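You operate a simulated robot arm through the tools that you are given. There is no shell and no other tool.

You are at the controls of a simulated robot arm. One attempt, no reset.

JOB
Dry the wet red block in the dryer, then switch it off.
Fine: stand it on a pad and turn it under the hood, where it stays.

The check looks at the end state, three seconds after you hand in, the way a careful person would. Anything else that was tipped, shoved, dropped, spilled or broken makes it a failure.

ROBOT AND FRAMES
A 7-joint arm with a two-finger parallel gripper, fixed in place. Base frame: the origin is at the foot of the arm, x ahead of it, y to its left, z up; the work surface is at about z = 0. Units: m, degrees, N and s.
With the tool pointing down near the work surface it reaches from about 0.24 to 0.62 m from the base axis. Its first joint turns from -66.0 to 66.0 degrees. Payload 2.6 kg.
The TCP is the grasp point between the finger pads, 0.03 m short of the fingertips. In the tool frame z runs along the fingers and y along their closing line. Largest opening 0.094 m; finger width 0.028, thickness 0.01; the body of the gripper, 0.05 by 0.096 m, starts 0.055 m behind the TCP.
Orientation is that of the tool frame in the base frame, as a unit quaternion [w, x, y, z]. With the fingers straight down and closing along the base's y, the tool's x points along the base's -x, its y along +y and its z along -z.

CONTROLS
- The arm moves only by the tool drive_tool. Its argument "series" is a list of rows, each an object (a shift or turn left out is 0, a gripper value left out holds the last) with "delta_rot": the turn, a rotation vector about the tool's x, y, z in degrees, a list of three; "xyz": the shift along the tool's x, y, z in m, a list of three; "gripper": the opening, from 0 (shut) to 1 (fully open). In form: [{"delta_rot": [rx, ry, rz], "xyz": [tx, ty, tz], "gripper": gripper}, ...]. A call has 1 to 20 rows; each row shifts and turns the commanded pose from where the row before left it, along the tool's axes as they then stand. A row lasts 0.2 s, in which the tool goes at most 0.05 m and 8.6 degrees; a call with a longer step from one row to the next is refused whole, and so is a gripper value outside its range. A pose out of reach is approached as far as the arm can. The call stops where the force on the tool passes 70 N (or 10 N more than at its start, if that is more) or the arm is blocked; 0.2 s more then pass. The fingers move at their own pace (about 0.072 m/s each) and stop on an object; they squeeze with about 34 N. The grip force told is the motor's: it shows also when the fingers shut on nothing. Time passes only in rows, and 0.2 s behind the last, so rows that do not move let the fingers close. It gives the time, the measured TCP pose, the force on the tool (base axes), the opening and the grip force at its end, in the units of the frame above (readings bear some noise), with the torque about the TCP (base axes, N m) and any sound that the robot's microphone picked up, and new pictures: "show" is both (left out), scene, wrist or none.
- Cameras (640 x 400 px; columns grow to the right, rows downward): "scene" is fixed at [0.0407, 0.4324, 0.5701]; the picture's right is [-0.75, -0.67, 0.00], its down [-0.35, 0.39, -0.85] and it looks along [0.57, -0.64, -0.52] (base axes); focal length 278 px, centre (320, 200). "wrist" rides on the gripper at [0.076, 0.014, -0.103] in the tool frame; the picture's right is [-0.18, 0.98, 0.00], its down [-0.75, -0.14, -0.64] and it looks along [-0.63, -0.12, 0.77] (tool axes); focal length 243 px, centre (320, 200).
- measure_at(camera, pixels): for up to 12 pixels [column, row] of the newest picture of that camera ("zoom" is the newest enlarged one), the place [x, y, z] in the base frame of the surface seen there, good to about 0.002 m. It takes no simulated time.
- inspect(camera, box): a new picture of the part [left, top, right, bottom] of that camera's present view, enlarged. It takes no simulated time.
- sign_off(): hands the job in; it is judged then, once.

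Unless the task says otherwise, let go and move clear before handing in.

The tools are called after "Emit:" by a JSON object that holds its "method" and its "body". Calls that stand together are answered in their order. drive_tool: Moves the arm, as the interface text tells. Its arguments: {"type":"object","properties":{"series":{"type":"array","items":{"type":"object","properties":{"delta_rot":{"type":"array","items":{"type":"number"}},"xyz":{"type":"array","items":{"type":"number"}},"gripper":{"type":"number"}}}},"show":{"type":"string","enum":["both","scene","wrist","none"]}},"required":["series"]} The other tools are called the same way: measure_at (camera, pixels) gives the place of the surface under pixels of a picture; inspect (camera, box) takes an enlarged picture of a part of a camera's view; sign_off () hands the job in.

At the start:

```text
t: 0.0
eef_pos: [0.3466, 0.0361, 0.4386]
tcp_rot: [-0.001, 0.0, 1.0, 0.0]
force: [-0.7, -0.2, -0.7]
torque: [0.02, -0.03, 0.01]
gripper_width: 0.0941
grasp_force: 0.0
```

scene: 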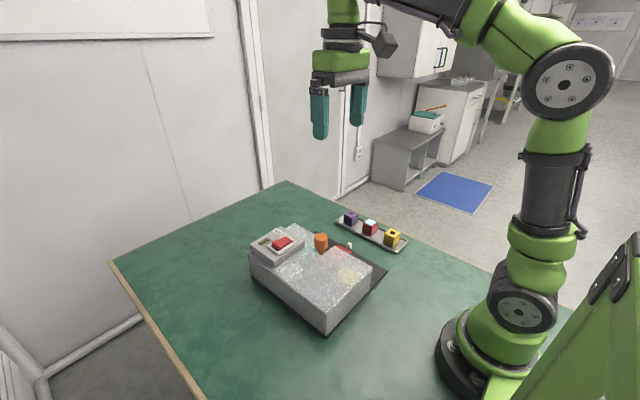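
wrist: 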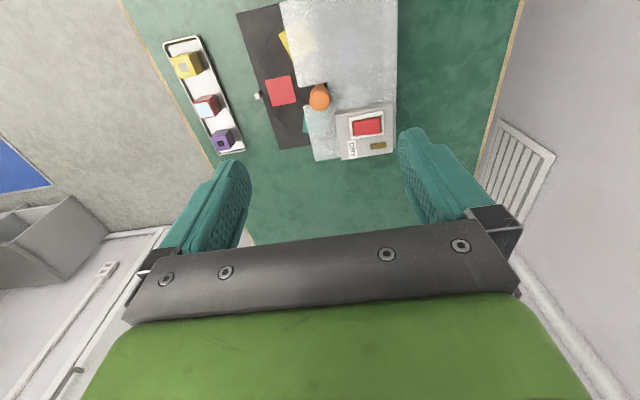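

The pictures show a tray with three blocks (scene 350-395, 218-238) and a box-like dryer with a red switch (scene 282,243) and an orange knob (320,241). I'll enlarge both views to understand them better.

Emit:
{"method": "inspect", "body": {"camera": "scene", "box": [230, 190, 430, 340]}}

Emit:
{"method": "inspect", "body": {"camera": "wrist", "box": [150, 0, 420, 170]}}

```text
2.67 times, centred on (330, 265) of scene
```

zoom: 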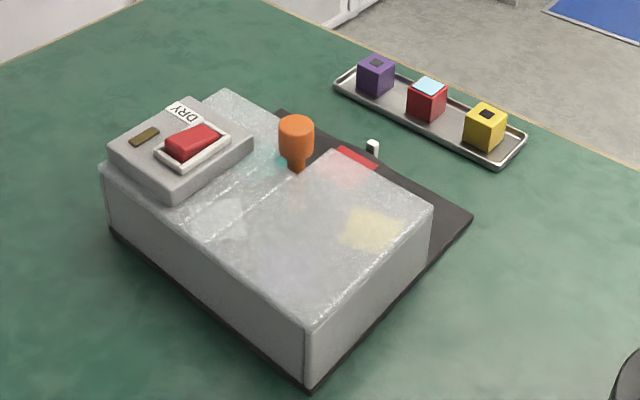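

```text
2.35 times, centred on (285, 85) of wrist
```

zoom: 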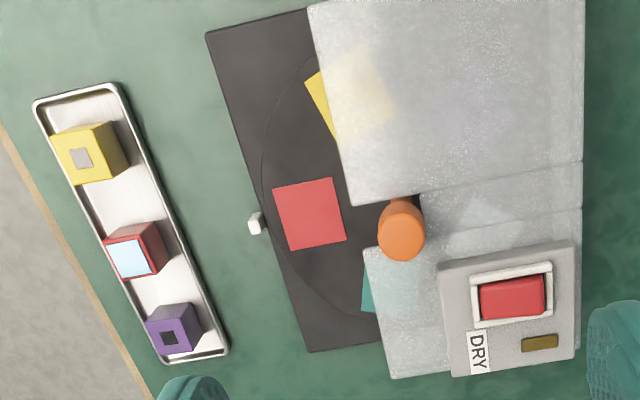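

The zoom shows a turntable with coloured pads under a translucent hood, a red pad exposed by a white mark, an orange handle, and a DRY rocker switch with a dark lamp. I'll measure these places.

Emit:
{"method": "measure_at", "body": {"camera": "wrist", "pixels": [[280, 90], [320, 97], [258, 95], [367, 126], [378, 146], [206, 105], [186, 65], [222, 141], [290, 42], [308, 125], [295, 20], [275, 120]]}}

Emit:
{"method": "measure_at", "body": {"camera": "scene", "pixels": [[321, 236], [322, 251], [282, 243], [290, 240], [275, 246], [264, 242], [371, 222], [370, 229], [341, 249], [346, 273], [330, 255], [310, 290]]}}

Emit:
{"method": "inspect", "body": {"camera": "wrist", "box": [230, 50, 410, 165]}}

Emit:
{"method": "inspect", "body": {"camera": "scene", "box": [245, 215, 345, 280]}}

```text
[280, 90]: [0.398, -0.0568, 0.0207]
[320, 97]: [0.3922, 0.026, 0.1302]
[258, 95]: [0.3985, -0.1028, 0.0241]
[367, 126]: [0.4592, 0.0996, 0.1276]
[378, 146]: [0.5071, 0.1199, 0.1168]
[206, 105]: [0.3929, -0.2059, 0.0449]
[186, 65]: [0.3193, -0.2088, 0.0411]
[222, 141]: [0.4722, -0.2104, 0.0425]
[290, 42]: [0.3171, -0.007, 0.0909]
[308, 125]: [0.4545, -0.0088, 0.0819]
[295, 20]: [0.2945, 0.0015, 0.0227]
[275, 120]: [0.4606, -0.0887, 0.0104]
```

```text
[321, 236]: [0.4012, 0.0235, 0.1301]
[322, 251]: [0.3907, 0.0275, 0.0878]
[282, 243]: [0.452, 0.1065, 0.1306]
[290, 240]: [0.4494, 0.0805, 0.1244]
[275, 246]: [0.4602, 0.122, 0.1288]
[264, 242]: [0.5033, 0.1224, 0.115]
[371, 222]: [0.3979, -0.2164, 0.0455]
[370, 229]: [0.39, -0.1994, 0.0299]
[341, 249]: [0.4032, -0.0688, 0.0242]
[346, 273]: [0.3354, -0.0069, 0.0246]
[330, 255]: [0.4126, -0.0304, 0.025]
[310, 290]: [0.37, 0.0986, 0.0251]
```

```text
3.48 times, centred on (320, 108) of wrist
```

zoom: 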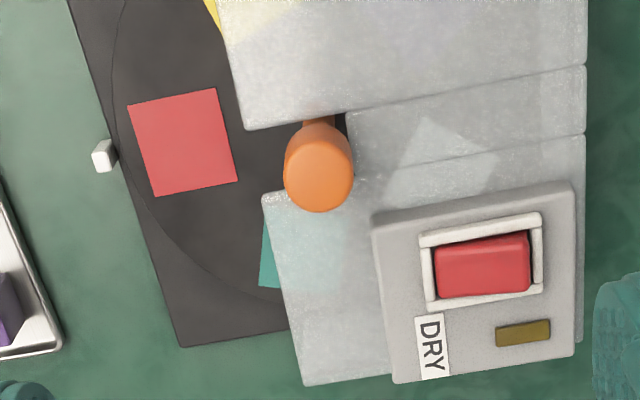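

```text
6.15 times, centred on (295, 248) of scene
```

zoom: 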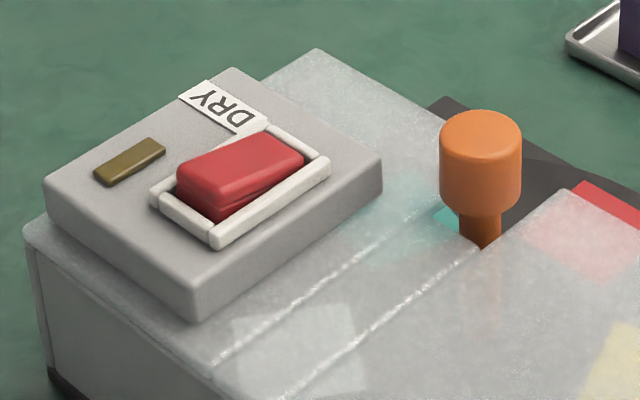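

The hub handle is at about (0.392, 0.027, top 0.130), the red pad at (0.398, -0.057, 0.021), and the wet red block with its light-blue top at (0.393, -0.205, top 0.045). I'll move the gripper above the block for a closer look.

Emit:
{"method": "drive_tool", "body": {"series": [{"xyz": [-0.0045, -0.03, 0.025], "gripper": 1}, {"xyz": [-0.0045, -0.03, 0.025]}, {"xyz": [-0.0045, -0.03, 0.025]}, {"xyz": [-0.0045, -0.03, 0.025]}, {"xyz": [-0.0045, -0.03, 0.025]}, {"xyz": [-0.0045, -0.03, 0.025]}, {"xyz": [-0.0045, -0.03, 0.025]}, {"xyz": [-0.0045, -0.03, 0.025]}, {"xyz": [0, 0, 0]}]}}

```text
t: 2.0
eef_pos: [0.382, -0.2051, 0.2388]
tcp_rot: [0.0, 0.0, 1.0, 0.0]
force: [0.4, -0.3, -0.4]
torque: [0.0, 0.0, 0.02]
gripper_width: 0.094
grasp_force: 0.1
```

scene: 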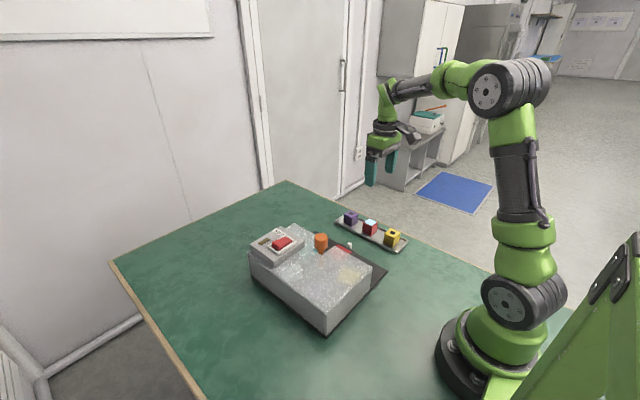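
wrist: 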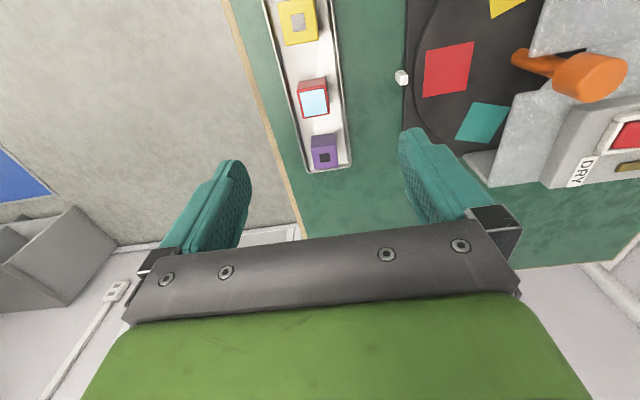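

From this angle the pads at (447,68), (480,122) and (505,8) and the orange post are clearer. I'll measure the block corners and pads.

Emit:
{"method": "inspect", "body": {"camera": "wrist", "box": [260, 0, 400, 180]}}

Emit:
{"method": "measure_at", "body": {"camera": "wrist", "pixels": [[301, 93], [327, 90], [303, 117], [328, 113], [314, 102], [425, 50], [474, 42], [470, 92], [424, 97], [403, 78], [320, 64], [317, 128]]}}

Emit:
{"method": "measure_at", "body": {"camera": "wrist", "pixels": [[470, 102], [509, 107], [497, 143], [455, 137], [490, 0], [492, 18], [517, 57], [540, 62], [590, 75], [435, 0], [412, 70], [440, 135]]}}

Emit:
{"method": "inspect", "body": {"camera": "wrist", "box": [390, 0, 640, 200]}}

```text
2.22 times, centred on (330, 90) of wrist
```

zoom: 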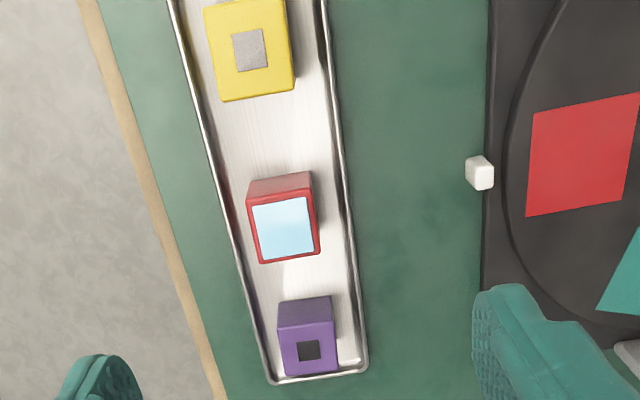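

```text
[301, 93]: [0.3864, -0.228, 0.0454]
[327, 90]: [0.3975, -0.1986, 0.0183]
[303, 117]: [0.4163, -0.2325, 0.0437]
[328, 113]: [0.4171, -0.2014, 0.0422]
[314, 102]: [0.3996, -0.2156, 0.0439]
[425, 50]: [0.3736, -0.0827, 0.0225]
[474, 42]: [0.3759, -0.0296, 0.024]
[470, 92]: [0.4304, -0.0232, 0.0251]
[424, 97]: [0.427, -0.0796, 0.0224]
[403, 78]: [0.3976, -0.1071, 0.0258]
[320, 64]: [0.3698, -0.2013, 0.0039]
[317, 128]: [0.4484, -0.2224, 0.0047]
```

```text
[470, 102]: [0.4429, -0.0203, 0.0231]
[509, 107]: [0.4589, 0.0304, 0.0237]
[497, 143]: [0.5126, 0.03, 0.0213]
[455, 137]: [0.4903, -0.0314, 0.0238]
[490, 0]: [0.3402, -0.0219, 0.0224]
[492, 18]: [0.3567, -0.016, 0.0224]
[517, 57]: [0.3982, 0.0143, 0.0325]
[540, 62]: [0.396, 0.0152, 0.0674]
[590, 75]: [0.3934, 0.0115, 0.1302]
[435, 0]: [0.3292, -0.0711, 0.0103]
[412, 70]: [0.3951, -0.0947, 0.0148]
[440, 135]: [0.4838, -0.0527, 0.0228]
```

```text
2.00 times, centred on (515, 100) of wrist
```

zoom: 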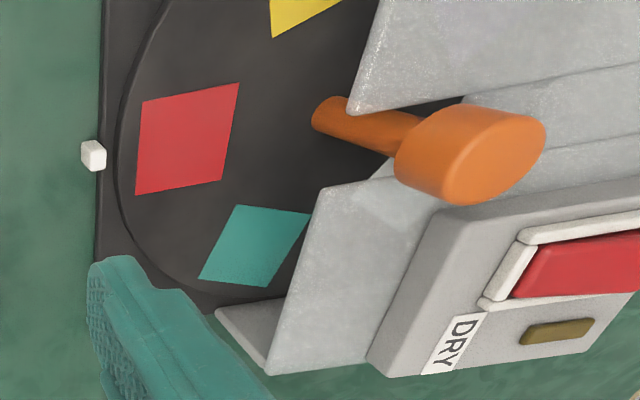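

The red pad centre is about (0.401, -0.055) and pads are spaced 72° around the hub near (0.396, 0.022). I need the block's yaw and the hub and hood heights more exactly, so I'll measure at an enlarged view.

Emit:
{"method": "inspect", "body": {"camera": "wrist", "box": [290, 70, 350, 140]}}

Emit:
{"method": "measure_at", "body": {"camera": "wrist", "pixels": [[300, 91], [313, 90], [325, 89], [302, 104], [327, 101], [304, 116], [316, 115], [327, 112], [284, 60], [337, 60], [292, 100], [341, 100]]}}

Emit:
{"method": "measure_at", "body": {"camera": "scene", "pixels": [[321, 235], [314, 240], [327, 240], [321, 246], [320, 234], [300, 260], [345, 262], [327, 325], [280, 215], [252, 252], [300, 232], [277, 262]]}}

```text
5.71 times, centred on (320, 105) of wrist
```

zoom: 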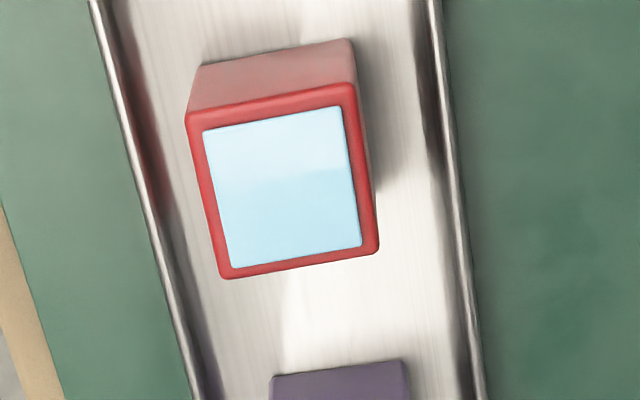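

```text
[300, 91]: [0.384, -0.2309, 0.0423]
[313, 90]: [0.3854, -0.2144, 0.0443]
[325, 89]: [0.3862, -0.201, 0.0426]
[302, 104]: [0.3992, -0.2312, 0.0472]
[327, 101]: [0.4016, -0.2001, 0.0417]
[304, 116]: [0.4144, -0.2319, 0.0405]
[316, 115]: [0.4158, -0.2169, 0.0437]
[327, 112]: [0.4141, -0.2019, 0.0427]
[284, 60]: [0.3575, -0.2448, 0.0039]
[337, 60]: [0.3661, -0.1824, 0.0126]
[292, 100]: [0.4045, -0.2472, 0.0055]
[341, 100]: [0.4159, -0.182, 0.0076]
```

```text
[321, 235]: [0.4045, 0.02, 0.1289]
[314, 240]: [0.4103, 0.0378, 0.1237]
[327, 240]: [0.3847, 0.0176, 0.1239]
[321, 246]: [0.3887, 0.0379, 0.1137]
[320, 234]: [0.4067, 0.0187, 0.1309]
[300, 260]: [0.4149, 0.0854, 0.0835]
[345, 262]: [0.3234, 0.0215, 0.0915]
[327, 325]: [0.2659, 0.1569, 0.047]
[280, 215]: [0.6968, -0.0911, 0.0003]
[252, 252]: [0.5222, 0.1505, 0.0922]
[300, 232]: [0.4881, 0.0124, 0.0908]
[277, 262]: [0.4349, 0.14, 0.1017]
```

The block's top centre is (0.400, -0.216, 0.044), about 0.031 wide and square to the axes, and the tray rim is about 0.013 high. I'll descend to TCP z of about 0.047, so the tips clear the rim, and close.

Emit:
{"method": "drive_tool", "body": {"series": [{"xyz": [-0.006, -0.0036, 0.032]}, {"xyz": [-0.006, -0.0036, 0.032]}, {"xyz": [-0.006, -0.0037, 0.032]}, {"xyz": [0, 0, 0.032]}, {"xyz": [0, 0, 0.032]}, {"xyz": [0, 0, 0.02]}, {"xyz": [0, 0, 0.012]}, {"xyz": [0, 0, 0]}]}}

```text
t: 3.8
eef_pos: [0.4009, -0.216, 0.0452]
tcp_rot: [0.0, 0.0, 1.0, -0.001]
force: [0.0, 0.4, 1.1]
torque: [0.02, -0.01, -0.04]
gripper_width: 0.0939
grasp_force: 0.1
```

scene: 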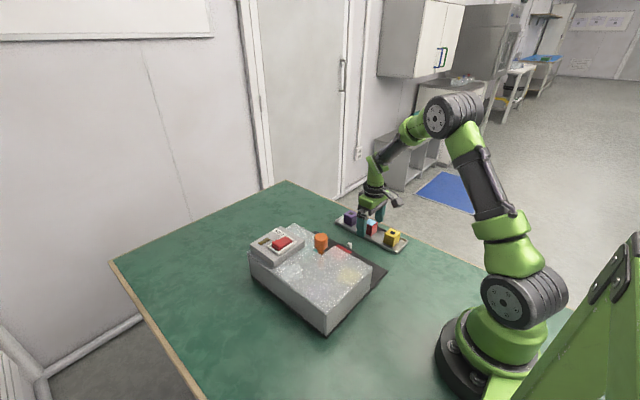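
wrist: 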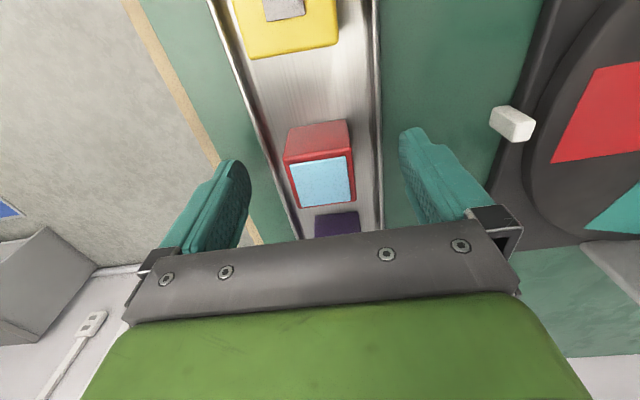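

The fingers straddle the red block (wrist 320,175) with clearance on both sides. I'll close and let the grip settle.

Emit:
{"method": "drive_tool", "body": {"series": [{"gripper": 0}, {}, {}, {}, {}]}}

```text
t: 5.0
eef_pos: [0.4006, -0.2176, 0.0469]
tcp_rot: [-0.001, 0.0, 1.0, 0.0]
force: [-0.4, -0.5, 3.3]
torque: [0.07, 0.06, -0.05]
gripper_width: 0.0349
grasp_force: 34.1
```

scene: 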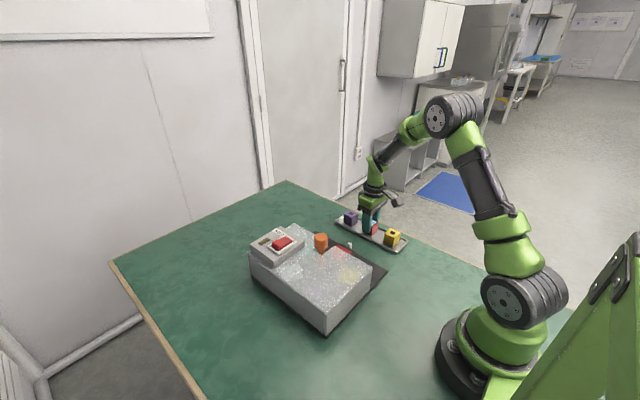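
wrist: 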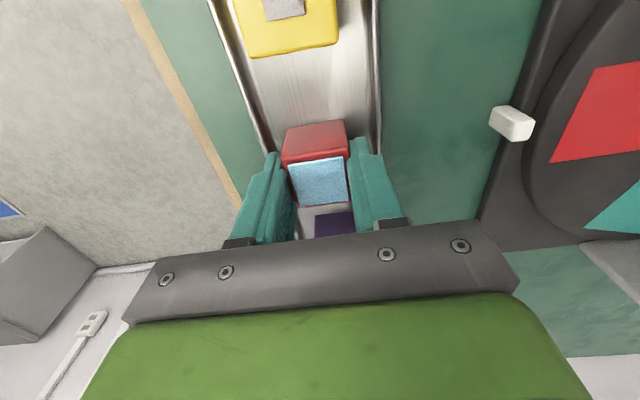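

The block is held (width 0.035, grip 34 N). I'll lift it straight up and carry it above the red pad.

Emit:
{"method": "drive_tool", "body": {"series": [{"xyz": [0, 0, -0.02]}, {"xyz": [0, 0, -0.04]}, {"xyz": [0, 0, -0.04]}, {"xyz": [0, 0.03, 0]}, {"xyz": [0, 0.035, 0]}, {"xyz": [0, 0.035, 0]}, {"xyz": [0, 0.035, 0]}, {"xyz": [0, 0.025, 0]}, {}, {}]}}

```text
t: 7.2
eef_pos: [0.4006, -0.0526, 0.1477]
tcp_rot: [0.0, 0.0, 1.0, 0.0]
force: [-0.1, 0.6, -0.5]
torque: [-0.04, -0.02, 0.0]
gripper_width: 0.0352
grasp_force: 34.2
```

scene: 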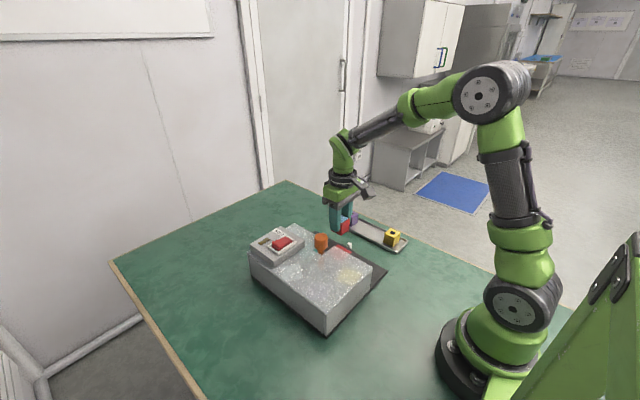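
wrist: 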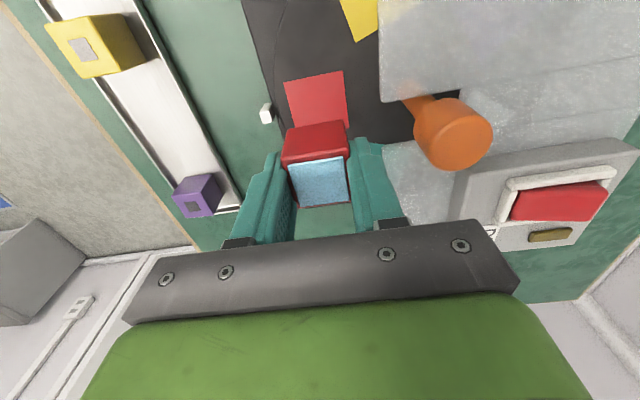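

The block hangs over the red pad area, with the pad seen behind it at (317,97). I'll shift 5 mm away from the hood and lower it to just above the pad.

Emit:
{"method": "drive_tool", "body": {"series": [{"xyz": [0, -0.005, 0]}, {"xyz": [0, 0, 0.025]}, {"xyz": [0, 0, 0.025]}, {"xyz": [0, 0, 0.02]}, {"xyz": [0, 0, 0.006]}, {"xyz": [0, 0, 0.002]}, {}]}}

```text
t: 8.8
eef_pos: [0.3997, -0.0595, 0.0679]
tcp_rot: [0.0, 0.001, 1.0, -0.001]
force: [0.1, -0.1, -0.8]
torque: [0.01, 0.0, 0.0]
gripper_width: 0.0348
grasp_force: 34.0
```

scene: 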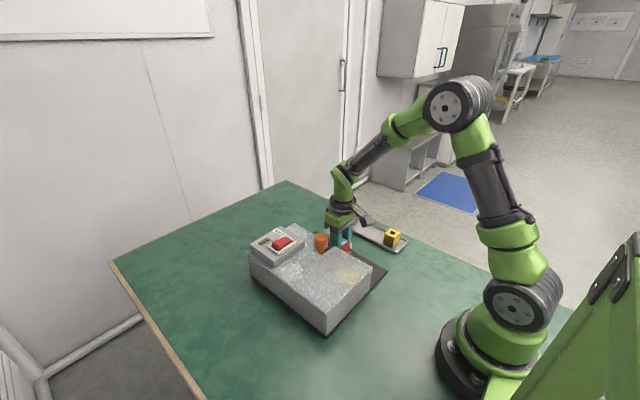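
wrist: 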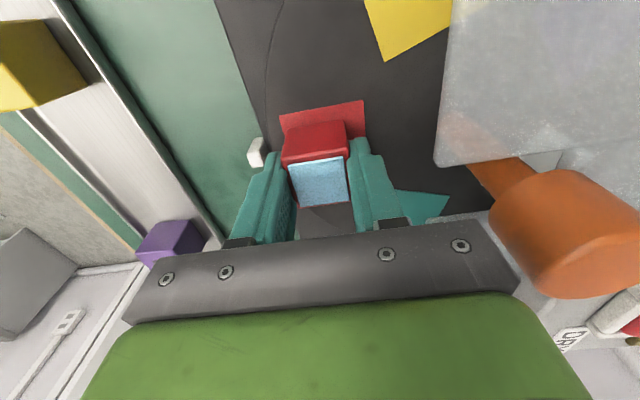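

The block is just above the pad with no contact force yet. I'll lower it in small steps to touch down.

Emit:
{"method": "drive_tool", "body": {"series": [{"xyz": [0, 0.001, 0.0015]}, {}, {"xyz": [0, 0, 0.001]}, {}]}}

```text
t: 9.8
eef_pos: [0.3989, -0.0586, 0.0655]
tcp_rot: [-0.001, 0.0, 1.0, 0.0]
force: [0.7, 0.4, -1.1]
torque: [-0.01, -0.03, 0.01]
gripper_width: 0.0351
grasp_force: 33.9
```

scene: 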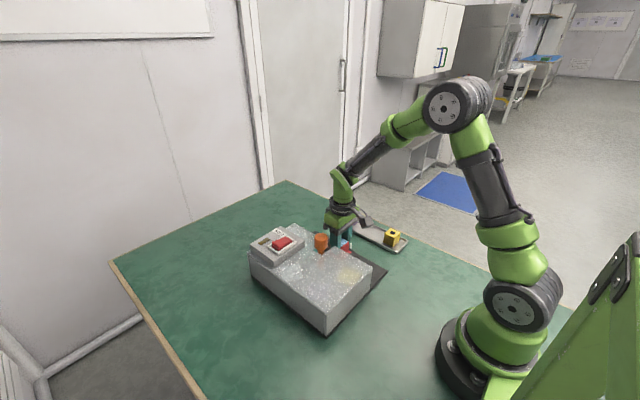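
wrist: 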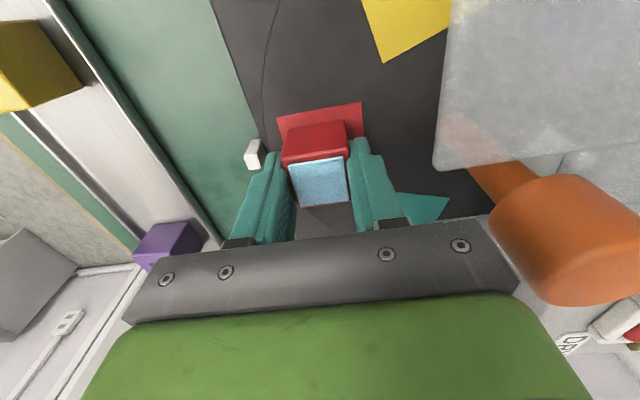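

There is still no contact at z 0.0655. I'll check the remaining gap by measuring the block top and the pad.

Emit:
{"method": "measure_at", "body": {"camera": "wrist", "pixels": [[318, 175], [318, 185], [310, 165], [330, 180], [320, 110], [290, 125], [355, 108], [315, 135], [315, 153]]}}

Emit:
{"method": "drive_tool", "body": {"series": [{"xyz": [0, 0, 0.001]}, {}, {"xyz": [0, 0, 0.001]}, {}], "show": "wrist"}}

```text
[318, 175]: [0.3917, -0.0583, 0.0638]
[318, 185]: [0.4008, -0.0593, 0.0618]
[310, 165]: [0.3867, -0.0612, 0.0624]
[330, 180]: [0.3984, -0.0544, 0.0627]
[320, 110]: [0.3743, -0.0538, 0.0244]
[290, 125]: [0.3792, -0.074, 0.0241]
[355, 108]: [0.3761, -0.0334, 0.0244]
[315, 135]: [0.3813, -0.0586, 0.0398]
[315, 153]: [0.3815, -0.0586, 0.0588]
```

```text
t: 10.8
eef_pos: [0.4004, -0.0585, 0.0658]
tcp_rot: [0.002, -0.001, 1.0, -0.001]
force: [0.6, 3.6, 18.4]
torque: [0.15, 0.25, 0.02]
gripper_width: 0.0351
grasp_force: 33.6
```

wrist: 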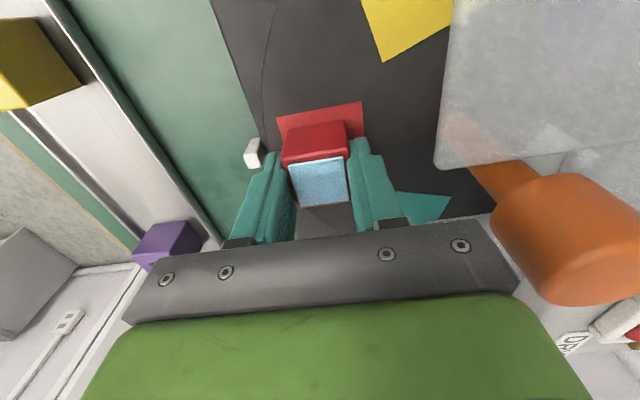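

An 18 N upward force shows the block is down on the pad. I'll ease up 1 mm, open part way to stay clear of the hood, and rise.

Emit:
{"method": "drive_tool", "body": {"series": [{"xyz": [0, 0, -0.001]}, {"gripper": 0.58}, {}, {}, {"xyz": [0, 0, -0.01]}, {"xyz": [0, 0, -0.03]}, {"xyz": [0, 0, -0.04]}, {"xyz": [0, 0, -0.04]}, {}]}}

```text
t: 12.8
eef_pos: [0.399, -0.062, 0.1859]
tcp_rot: [0.0, 0.0, 1.0, 0.0]
force: [-0.6, 0.1, 0.0]
torque: [0.0, 0.02, -0.01]
gripper_width: 0.0545
grasp_force: 0.0
```

scene: 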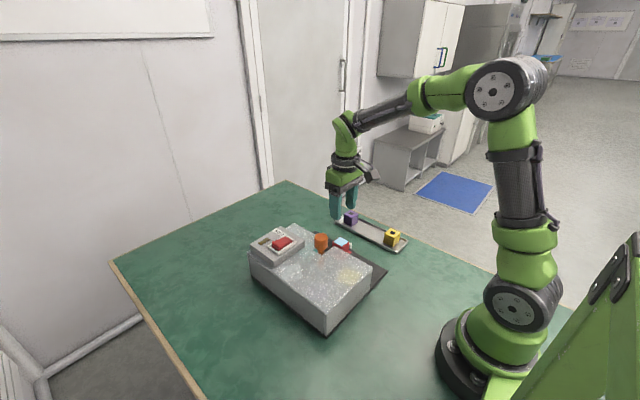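
wrist: 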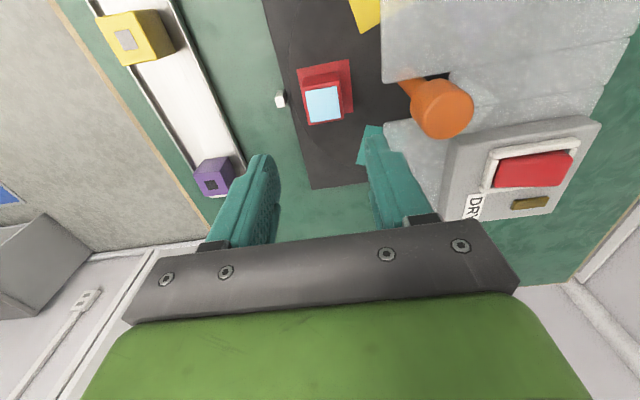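

The block stands on the red pad at wrist (323,103). Now I'll measure the orange knob precisely.

Emit:
{"method": "inspect", "body": {"camera": "wrist", "box": [380, 50, 620, 230]}}

Emit:
{"method": "measure_at", "body": {"camera": "wrist", "pixels": [[428, 96], [470, 98], [450, 85], [445, 130], [447, 106], [417, 110], [421, 125], [466, 118], [412, 92], [440, 76], [400, 125], [395, 70]]}}

Emit:
{"method": "measure_at", "body": {"camera": "wrist", "pixels": [[455, 135], [450, 200], [545, 210], [600, 118], [500, 170], [500, 182], [530, 170], [565, 160], [570, 178], [530, 203], [495, 190], [575, 150]]}}

```text
2.22 times, centred on (500, 140) of wrist
```

zoom: 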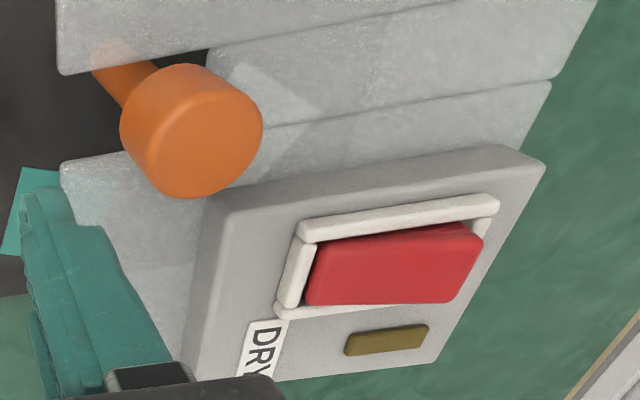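

```text
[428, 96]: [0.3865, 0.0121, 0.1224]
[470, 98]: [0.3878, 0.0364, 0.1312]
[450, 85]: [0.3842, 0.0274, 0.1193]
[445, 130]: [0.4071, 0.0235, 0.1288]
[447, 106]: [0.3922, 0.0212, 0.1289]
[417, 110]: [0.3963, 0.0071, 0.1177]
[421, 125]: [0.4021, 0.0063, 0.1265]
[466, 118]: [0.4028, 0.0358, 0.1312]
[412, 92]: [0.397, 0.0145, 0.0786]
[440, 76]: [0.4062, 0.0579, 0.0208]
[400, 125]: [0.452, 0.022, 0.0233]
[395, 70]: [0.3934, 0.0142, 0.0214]
```

```text
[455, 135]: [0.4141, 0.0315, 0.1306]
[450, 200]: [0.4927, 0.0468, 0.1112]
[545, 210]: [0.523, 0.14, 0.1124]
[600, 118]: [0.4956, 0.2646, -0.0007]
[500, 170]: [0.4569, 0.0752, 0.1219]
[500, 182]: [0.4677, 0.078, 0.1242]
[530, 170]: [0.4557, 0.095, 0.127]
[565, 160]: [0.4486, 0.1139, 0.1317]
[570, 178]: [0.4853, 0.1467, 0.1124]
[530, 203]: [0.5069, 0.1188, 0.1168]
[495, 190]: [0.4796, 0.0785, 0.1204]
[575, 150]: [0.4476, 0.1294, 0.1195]
```

The knob centre is about (0.397, 0.0235), radius 0.016, top 0.130; the rocker is raised at its +y end and the lamp is dark. I'll move above the knob and pre-turn the wrist to see how far it can go.

Emit:
{"method": "drive_tool", "body": {"series": [{"xyz": [0, 0.02, -0.01], "gripper": 0.5}, {"xyz": [0.001, 0.033, 0]}, {"xyz": [0.001, 0.0325, 0]}, {"delta_rot": [0, 0, -8.5]}, {"delta_rot": [0, 0, -8.5]}, {"delta_rot": [0, 0, -8.5]}, {"delta_rot": [0, 0, -8.5]}, {"delta_rot": [0, 0, -8.5]}, {"delta_rot": [0, 0, -8.5]}, {"delta_rot": [0, 0, -8.5]}, {"delta_rot": [0, 0, -8.5]}, {"delta_rot": [0, 0, -8.5]}, {"delta_rot": [0, 0, -8.5]}, {"delta_rot": [0, 0, -5]}, {}, {}]}}

```text
t: 16.2
eef_pos: [0.3976, 0.0267, 0.1965]
tcp_rot: [0.0, 0.707, -0.707, 0.001]
force: [-0.4, 0.1, 0.7]
torque: [0.0, 0.0, 0.0]
gripper_width: 0.0469
grasp_force: 0.0
```

scene: 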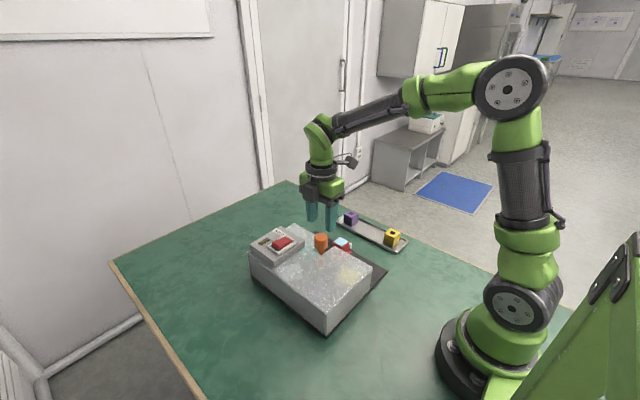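
wrist: 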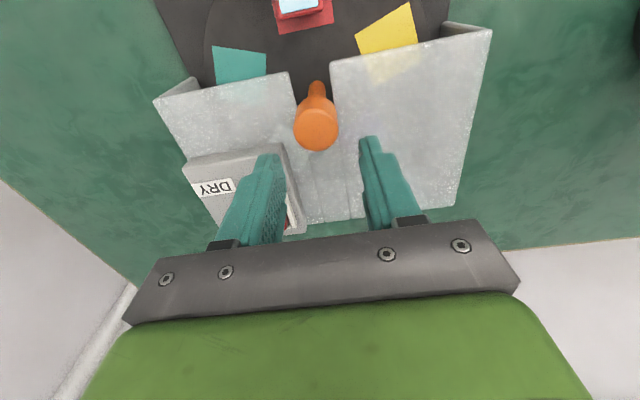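

The wrist reached the full −90° turn. From here I'll measure the knob again (wrist 317,125).

Emit:
{"method": "measure_at", "body": {"camera": "wrist", "pixels": [[317, 128], [299, 125], [336, 125], [317, 147], [317, 110], [303, 138], [331, 138], [317, 88], [310, 90], [325, 90], [288, 85], [335, 75]]}}

Emit:
{"method": "inspect", "body": {"camera": "wrist", "box": [200, 40, 440, 220]}}

```text
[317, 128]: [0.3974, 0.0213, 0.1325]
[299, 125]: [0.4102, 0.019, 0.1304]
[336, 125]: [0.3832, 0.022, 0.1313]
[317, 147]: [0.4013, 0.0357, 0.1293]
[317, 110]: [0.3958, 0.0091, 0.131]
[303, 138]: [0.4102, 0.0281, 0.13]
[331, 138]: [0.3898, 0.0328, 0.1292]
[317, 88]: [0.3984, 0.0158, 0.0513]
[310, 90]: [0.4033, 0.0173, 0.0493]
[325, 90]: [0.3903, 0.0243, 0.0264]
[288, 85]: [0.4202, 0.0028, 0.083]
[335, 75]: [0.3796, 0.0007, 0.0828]
```

```text
2.22 times, centred on (320, 130) of wrist
```

zoom: 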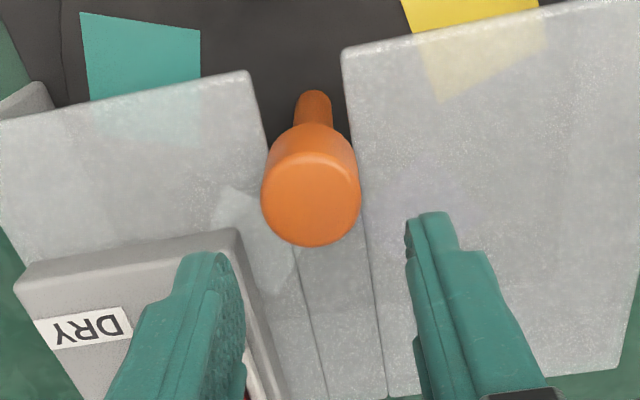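

The knob spans x 0.383–0.412 and y 0.007–0.038, so its centre is about (0.397, 0.0225). I'll align and lower until the fingertips sit just above the hood top (0.091), then look before gripping.

Emit:
{"method": "drive_tool", "body": {"series": [{"xyz": [0.0042, 0.0016, 0]}, {"xyz": [0, 0, 0.02]}, {"xyz": [0, 0, 0.02]}, {"xyz": [0, 0, 0.015]}, {"xyz": [0, 0, 0.0135]}, {}, {}]}}

```text
t: 17.8
eef_pos: [0.3966, 0.0227, 0.1264]
tcp_rot: [0.0, 0.707, -0.707, 0.0]
force: [0.2, 0.1, -0.2]
torque: [-0.01, 0.0, -0.02]
gripper_width: 0.0469
grasp_force: 0.2
```

scene: 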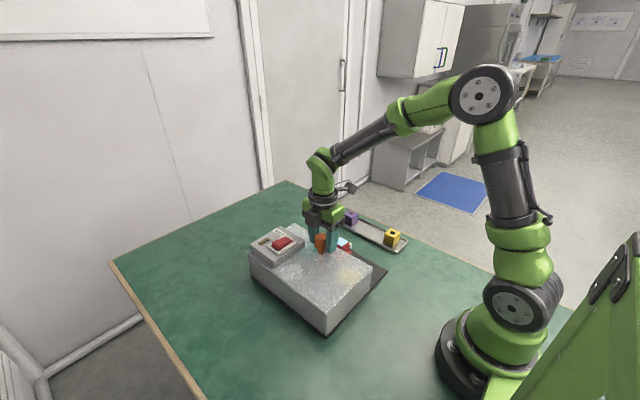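
wrist: 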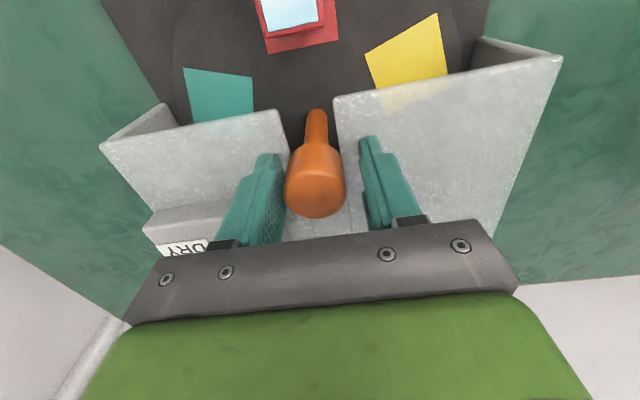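

The knob is centred between the fingers (wrist 315,180) with no contact. I'll close on it and try a small turn.

Emit:
{"method": "drive_tool", "body": {"series": [{"gripper": 0}, {}, {}, {}, {"delta_rot": [0, 0, 6]}, {"delta_rot": [0, 0, 6]}, {}]}}

```text
t: 19.3
eef_pos: [0.3984, 0.0236, 0.1256]
tcp_rot: [0.004, -0.635, 0.773, -0.003]
force: [7.2, 0.9, -2.5]
torque: [-0.04, 1.26, -0.02]
gripper_width: 0.0338
grasp_force: 44.9
stopped in row 7: the force on the tool passed its limit at 71 N (the readings are from after the stop); the commanded pose is now the measured one
```

scene: 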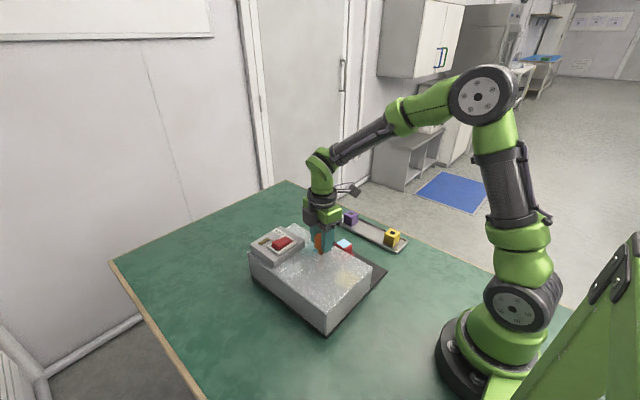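
wrist: 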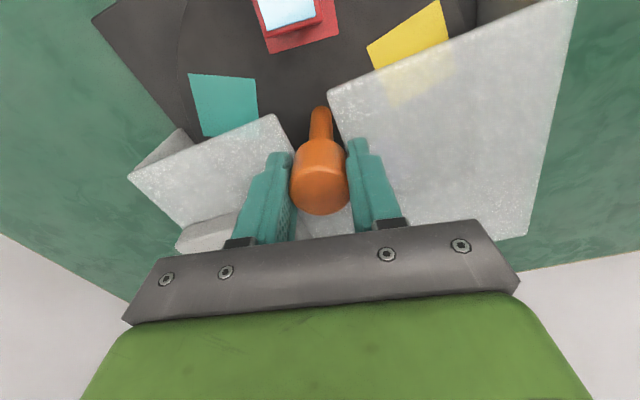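

The turn stopped at 71 N sideways after about 11°, most likely because my grip centre was a millimetre or two off the hub axis; the pads seem to have turned with the hand. I'll measure the pads to confirm and look closely.

Emit:
{"method": "measure_at", "body": {"camera": "wrist", "pixels": [[190, 75], [255, 81], [257, 112], [205, 135], [369, 45], [440, 3], [376, 68], [270, 50], [337, 35], [288, 15], [320, 118], [320, 195]]}}

Emit:
{"method": "inspect", "body": {"camera": "wrist", "box": [200, 60, 440, 240]}}

Emit:
{"method": "inspect", "body": {"camera": "scene", "box": [270, 200, 400, 290]}}

```text
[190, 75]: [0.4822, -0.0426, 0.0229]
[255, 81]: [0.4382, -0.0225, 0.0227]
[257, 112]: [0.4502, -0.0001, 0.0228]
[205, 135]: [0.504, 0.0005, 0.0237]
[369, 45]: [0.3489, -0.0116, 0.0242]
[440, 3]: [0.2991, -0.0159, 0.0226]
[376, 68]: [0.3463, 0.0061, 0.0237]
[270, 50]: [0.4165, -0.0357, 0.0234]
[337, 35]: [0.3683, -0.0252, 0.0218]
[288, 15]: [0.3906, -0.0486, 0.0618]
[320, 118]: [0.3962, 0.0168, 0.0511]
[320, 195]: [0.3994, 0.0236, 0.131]
```

```text
2.22 times, centred on (320, 150) of wrist
```

zoom: 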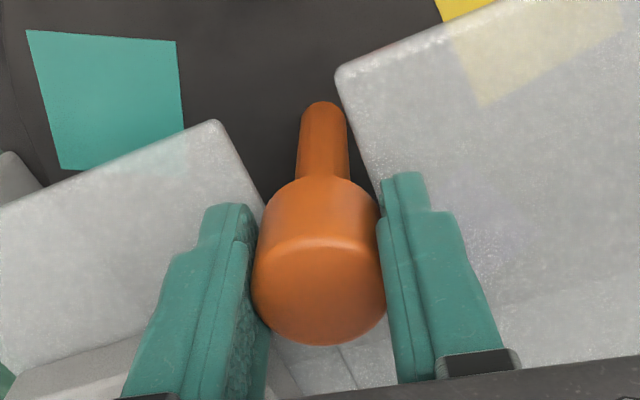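

```text
4.44 times, centred on (335, 245) of scene
```

zoom: 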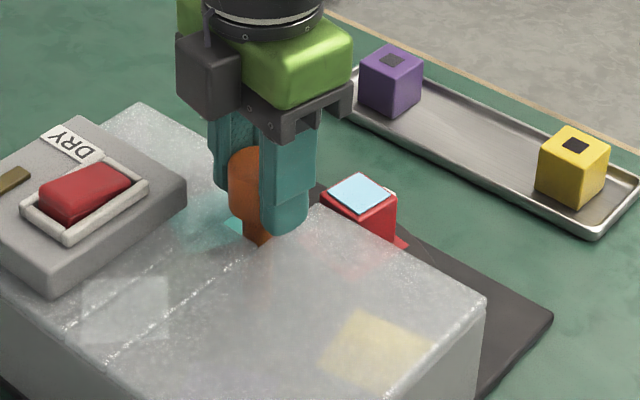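

The table did turn about 9° with the knob (teal and red pads both shifted), so the method works. With the commanded pose now re-centred on the knob, I'll continue in gentle steps while watching the force.

Emit:
{"method": "drive_tool", "body": {"series": [{"delta_rot": [0, 0, 3]}, {"delta_rot": [0, 0, 3]}, {"delta_rot": [0, 0, 3]}], "show": "wrist"}}

```text
t: 20.1
eef_pos: [0.3989, 0.0233, 0.1255]
tcp_rot: [0.004, -0.572, 0.82, -0.003]
force: [7.4, 3.7, -5.7]
torque: [-0.74, 0.68, 0.02]
gripper_width: 0.0343
grasp_force: 45.2
```

wrist: 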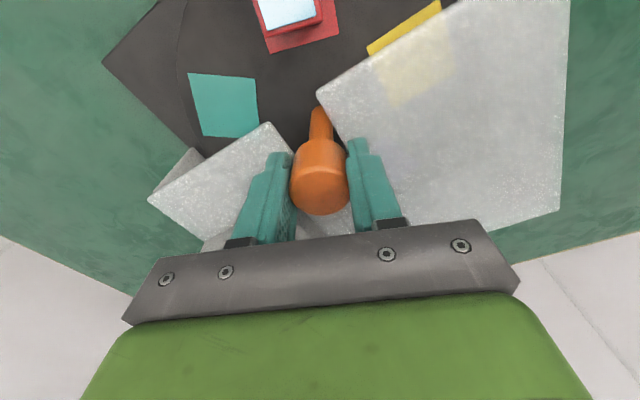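

Forces are low (under 10 N) and the table follows. I'll continue turning.

Emit:
{"method": "drive_tool", "body": {"series": [{"delta_rot": [0, 0, 4]}, {"delta_rot": [0, 0, 4]}, {"delta_rot": [0, 0, 4]}, {"delta_rot": [0, 0, 4]}, {"delta_rot": [0, 0, 4]}, {"delta_rot": [0, 0, 4]}, {"delta_rot": [0, 0, 4]}, {"delta_rot": [0, 0, 4]}]}}

```text
t: 21.9
eef_pos: [0.3983, 0.0241, 0.1251]
tcp_rot: [0.004, -0.324, 0.946, -0.001]
force: [-18.7, 8.6, 7.7]
torque: [0.62, -0.55, 0.02]
gripper_width: 0.0338
grasp_force: 45.3
```

scene: 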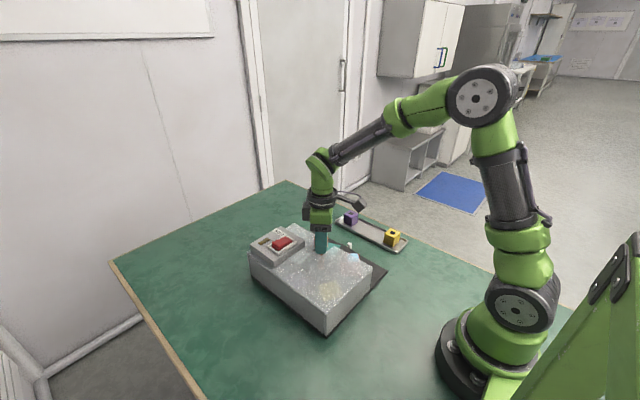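
wrist: 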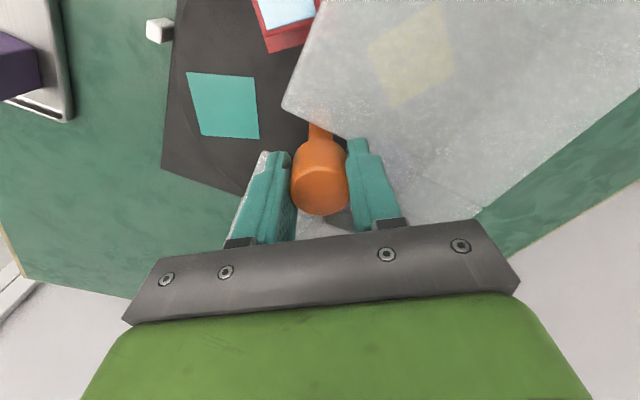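

It has turned about 52° in total, and the block is entering the hood. The side force is about 20 N, so I'll continue in smaller batches with a tiny centring shift toward −x.

Emit:
{"method": "drive_tool", "body": {"series": [{"delta_rot": [0, 0, 4], "xyz": [0.0004, 0, 0]}, {"delta_rot": [0, 0, 4]}, {"delta_rot": [0, 0, 4]}, {"delta_rot": [0, 0, 4]}, {"delta_rot": [0, 0, 4]}, {"delta_rot": [0, 0, 4]}], "show": "wrist"}}

```text
t: 23.3
eef_pos: [0.3987, 0.0252, 0.1256]
tcp_rot: [0.004, -0.121, 0.993, 0.0]
force: [-11.4, 17.5, -14.3]
torque: [-0.6, -0.3, 0.08]
gripper_width: 0.034
grasp_force: 44.7
```

wrist: 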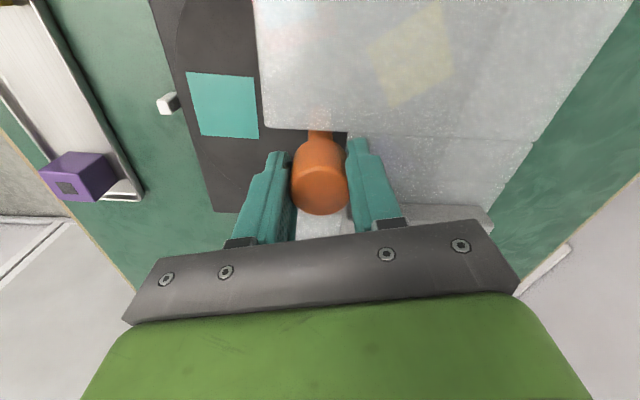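

About 76° have been turned; forces are 20 N along the closing line. I'll nudge 0.5 mm that way and keep turning.

Emit:
{"method": "drive_tool", "body": {"series": [{"delta_rot": [0, 0, 4], "xyz": [0, 0.0005, 0]}, {"delta_rot": [0, 0, 4]}, {"delta_rot": [0, 0, 4]}, {"delta_rot": [0, 0, 4]}, {"delta_rot": [0, 0, 4]}, {"delta_rot": [0, 0, 4]}], "show": "wrist"}}

```text
t: 24.7
eef_pos: [0.398, 0.0244, 0.126]
tcp_rot: [0.002, 0.088, 0.996, 0.001]
force: [-27.2, 20.2, 6.4]
torque: [-0.59, -0.82, 0.04]
gripper_width: 0.0339
grasp_force: 44.9
```

wrist: 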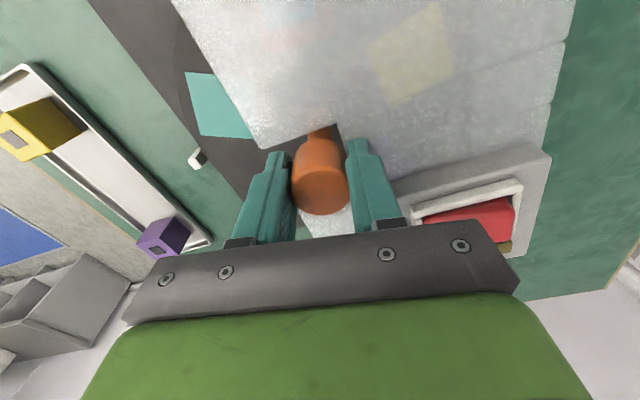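

It has turned 100°, with side force at 34 N. I'll shift 1 mm along the force direction to relieve it without turning, and look at the reading.

Emit:
{"method": "drive_tool", "body": {"series": [{"xyz": [0.001, 0.0005, 0]}, {}], "show": "none"}}

```text
t: 25.3
eef_pos: [0.3986, 0.0246, 0.1259]
tcp_rot: [0.006, 0.088, 0.996, 0.0]
force: [-6.1, 19.4, 7.6]
torque: [-0.14, 1.49, 0.0]
gripper_width: 0.0336
grasp_force: 44.8
```

The force dropped to about 20 N after the nudge. I'll continue the turn.

Emit:
{"method": "drive_tool", "body": {"series": [{"delta_rot": [0, 0, 4], "xyz": [0, 0.0005, 0]}, {"delta_rot": [0, 0, 4]}, {"delta_rot": [0, 0, 4]}, {"delta_rot": [0, 0, 4]}, {"delta_rot": [0, 0, 4]}, {"delta_rot": [0, 0, 4]}]}}

```text
t: 26.7
eef_pos: [0.3994, 0.0257, 0.1265]
tcp_rot: [0.007, 0.293, 0.956, 0.002]
force: [5.5, 18.0, -4.4]
torque: [-0.64, 0.56, 0.01]
gripper_width: 0.0337
grasp_force: 45.0
```

scene: 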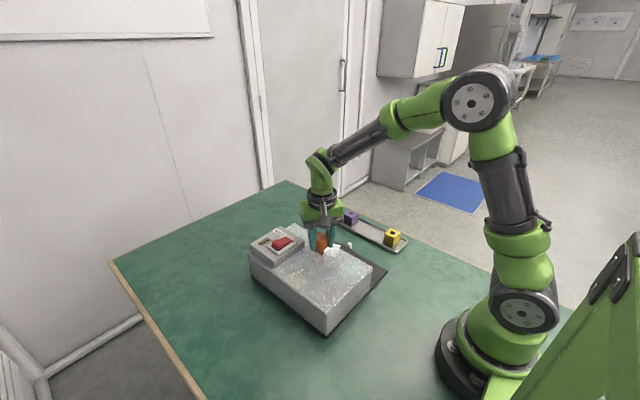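
wrist: 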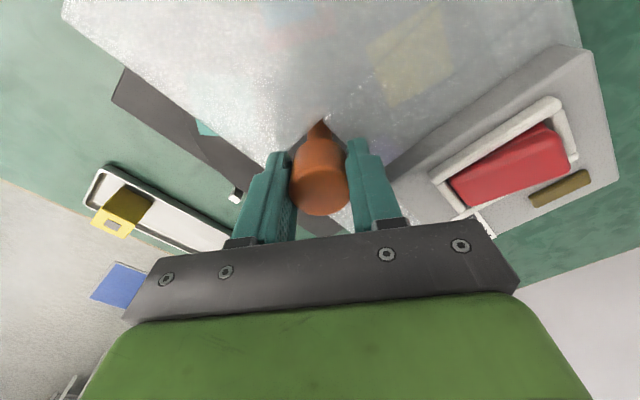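

Turned 124° so far and forces are fine. I'll keep going toward 180° so the block sits at the deepest place under the hood.

Emit:
{"method": "drive_tool", "body": {"series": [{"delta_rot": [0, 0, 4]}, {"delta_rot": [0, 0, 4]}, {"delta_rot": [0, 0, 4]}, {"delta_rot": [0, 0, 4]}, {"delta_rot": [0, 0, 4]}, {"delta_rot": [0, 0, 4]}], "show": "none"}}

Emit:
{"method": "inspect", "body": {"camera": "scene", "box": [240, 210, 400, 330]}}

```text
t: 28.1
eef_pos: [0.3988, 0.0271, 0.1263]
tcp_rot: [0.005, 0.486, 0.874, 0.003]
force: [10.1, 20.2, -0.1]
torque: [-0.98, 0.18, 0.05]
gripper_width: 0.0336
grasp_force: 45.0
```

```text
3.33 times, centred on (320, 270) of scene
```

zoom: 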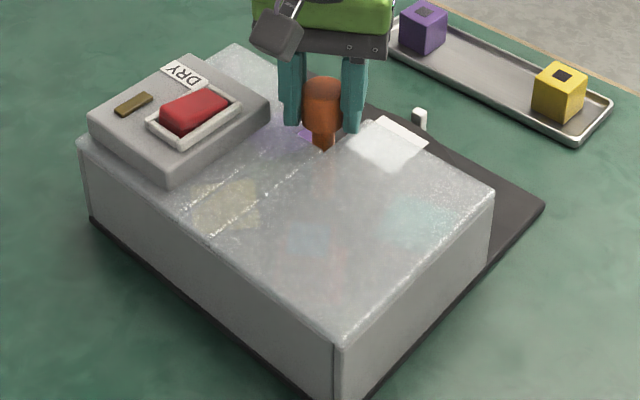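

Turned 148°: the block's blue top shows faintly through the hood (zoom 308,240), with force about 22 N. I'll finish the last 32°.

Emit:
{"method": "drive_tool", "body": {"series": [{"delta_rot": [0, 0, 4], "xyz": [0, 0.0005, 0]}, {"delta_rot": [0, 0, 4]}, {"delta_rot": [0, 0, 4]}, {"delta_rot": [0, 0, 4]}, {"delta_rot": [0, 0, 4]}, {"delta_rot": [0, 0, 4]}, {"delta_rot": [0, 0, 4]}, {}]}}

Emit:
{"method": "inspect", "body": {"camera": "scene", "box": [240, 210, 400, 330]}}

```text
t: 29.9
eef_pos: [0.3986, 0.0269, 0.1264]
tcp_rot: [0.005, 0.683, 0.731, 0.004]
force: [35.4, 18.9, -28.6]
torque: [-0.17, 0.85, 0.07]
gripper_width: 0.0339
grasp_force: 45.4
```

scene: 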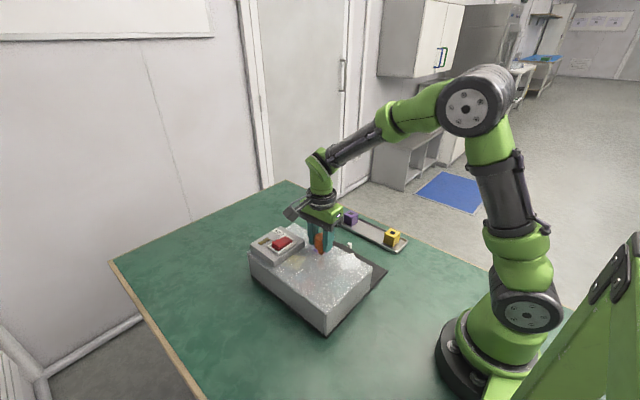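
wrist: 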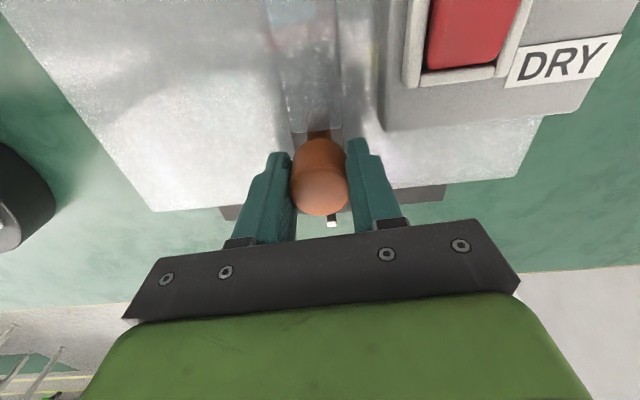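

```text
3.33 times, centred on (320, 270) of scene
```

zoom: 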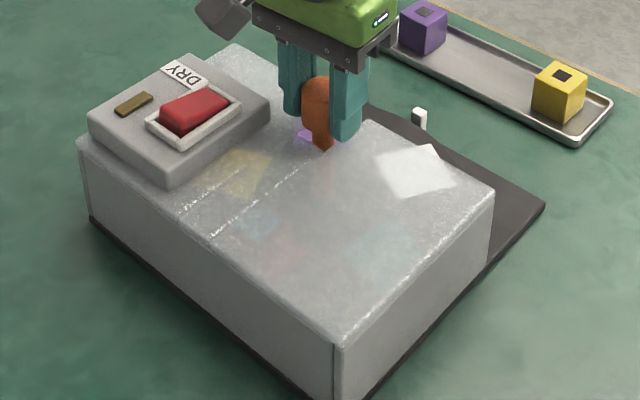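

Turned about 176°, with the block deep under the hood (faint at zoom 265,225). I'll relax the side load, open, and rise clear.

Emit:
{"method": "drive_tool", "body": {"series": [{"xyz": [0.0005, 0.001, 0]}, {}, {"gripper": 0.5}, {}, {}, {"xyz": [0, 0, -0.02]}, {"xyz": [0, 0, -0.04]}, {"xyz": [0, 0, -0.04]}, {}]}}

Emit:
{"method": "inspect", "body": {"camera": "scene", "box": [240, 210, 400, 330]}}

```text
t: 31.9
eef_pos: [0.3997, 0.0264, 0.2238]
tcp_rot: [0.004, 0.683, 0.73, 0.003]
force: [0.1, 0.6, 0.5]
torque: [0.01, 0.0, 0.0]
gripper_width: 0.0471
grasp_force: 0.1
```

scene: 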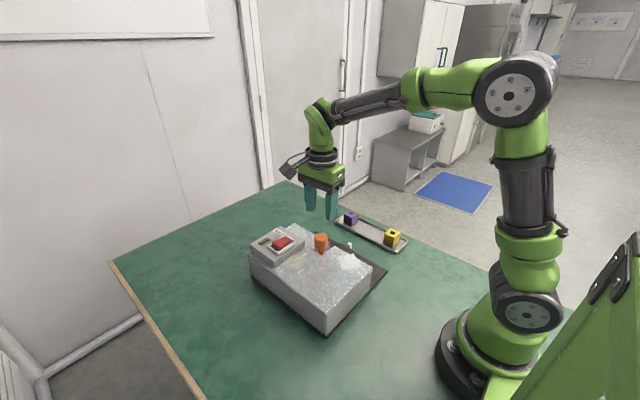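
wrist: 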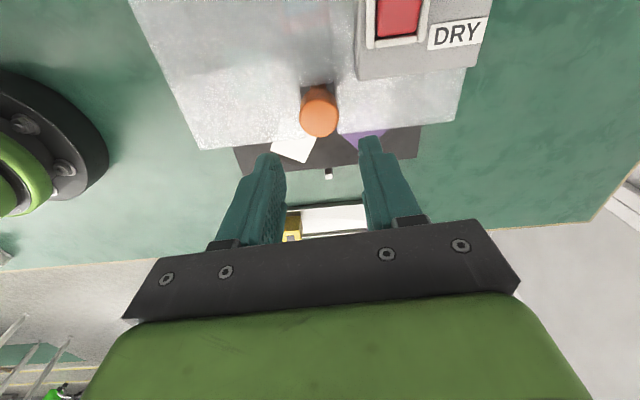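

```text
3.33 times, centred on (320, 270) of scene
```

zoom: 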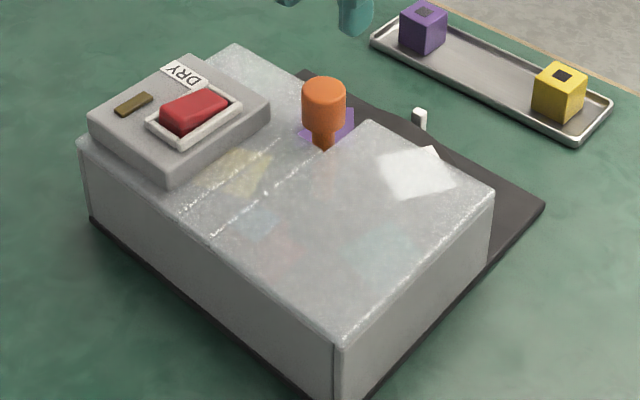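

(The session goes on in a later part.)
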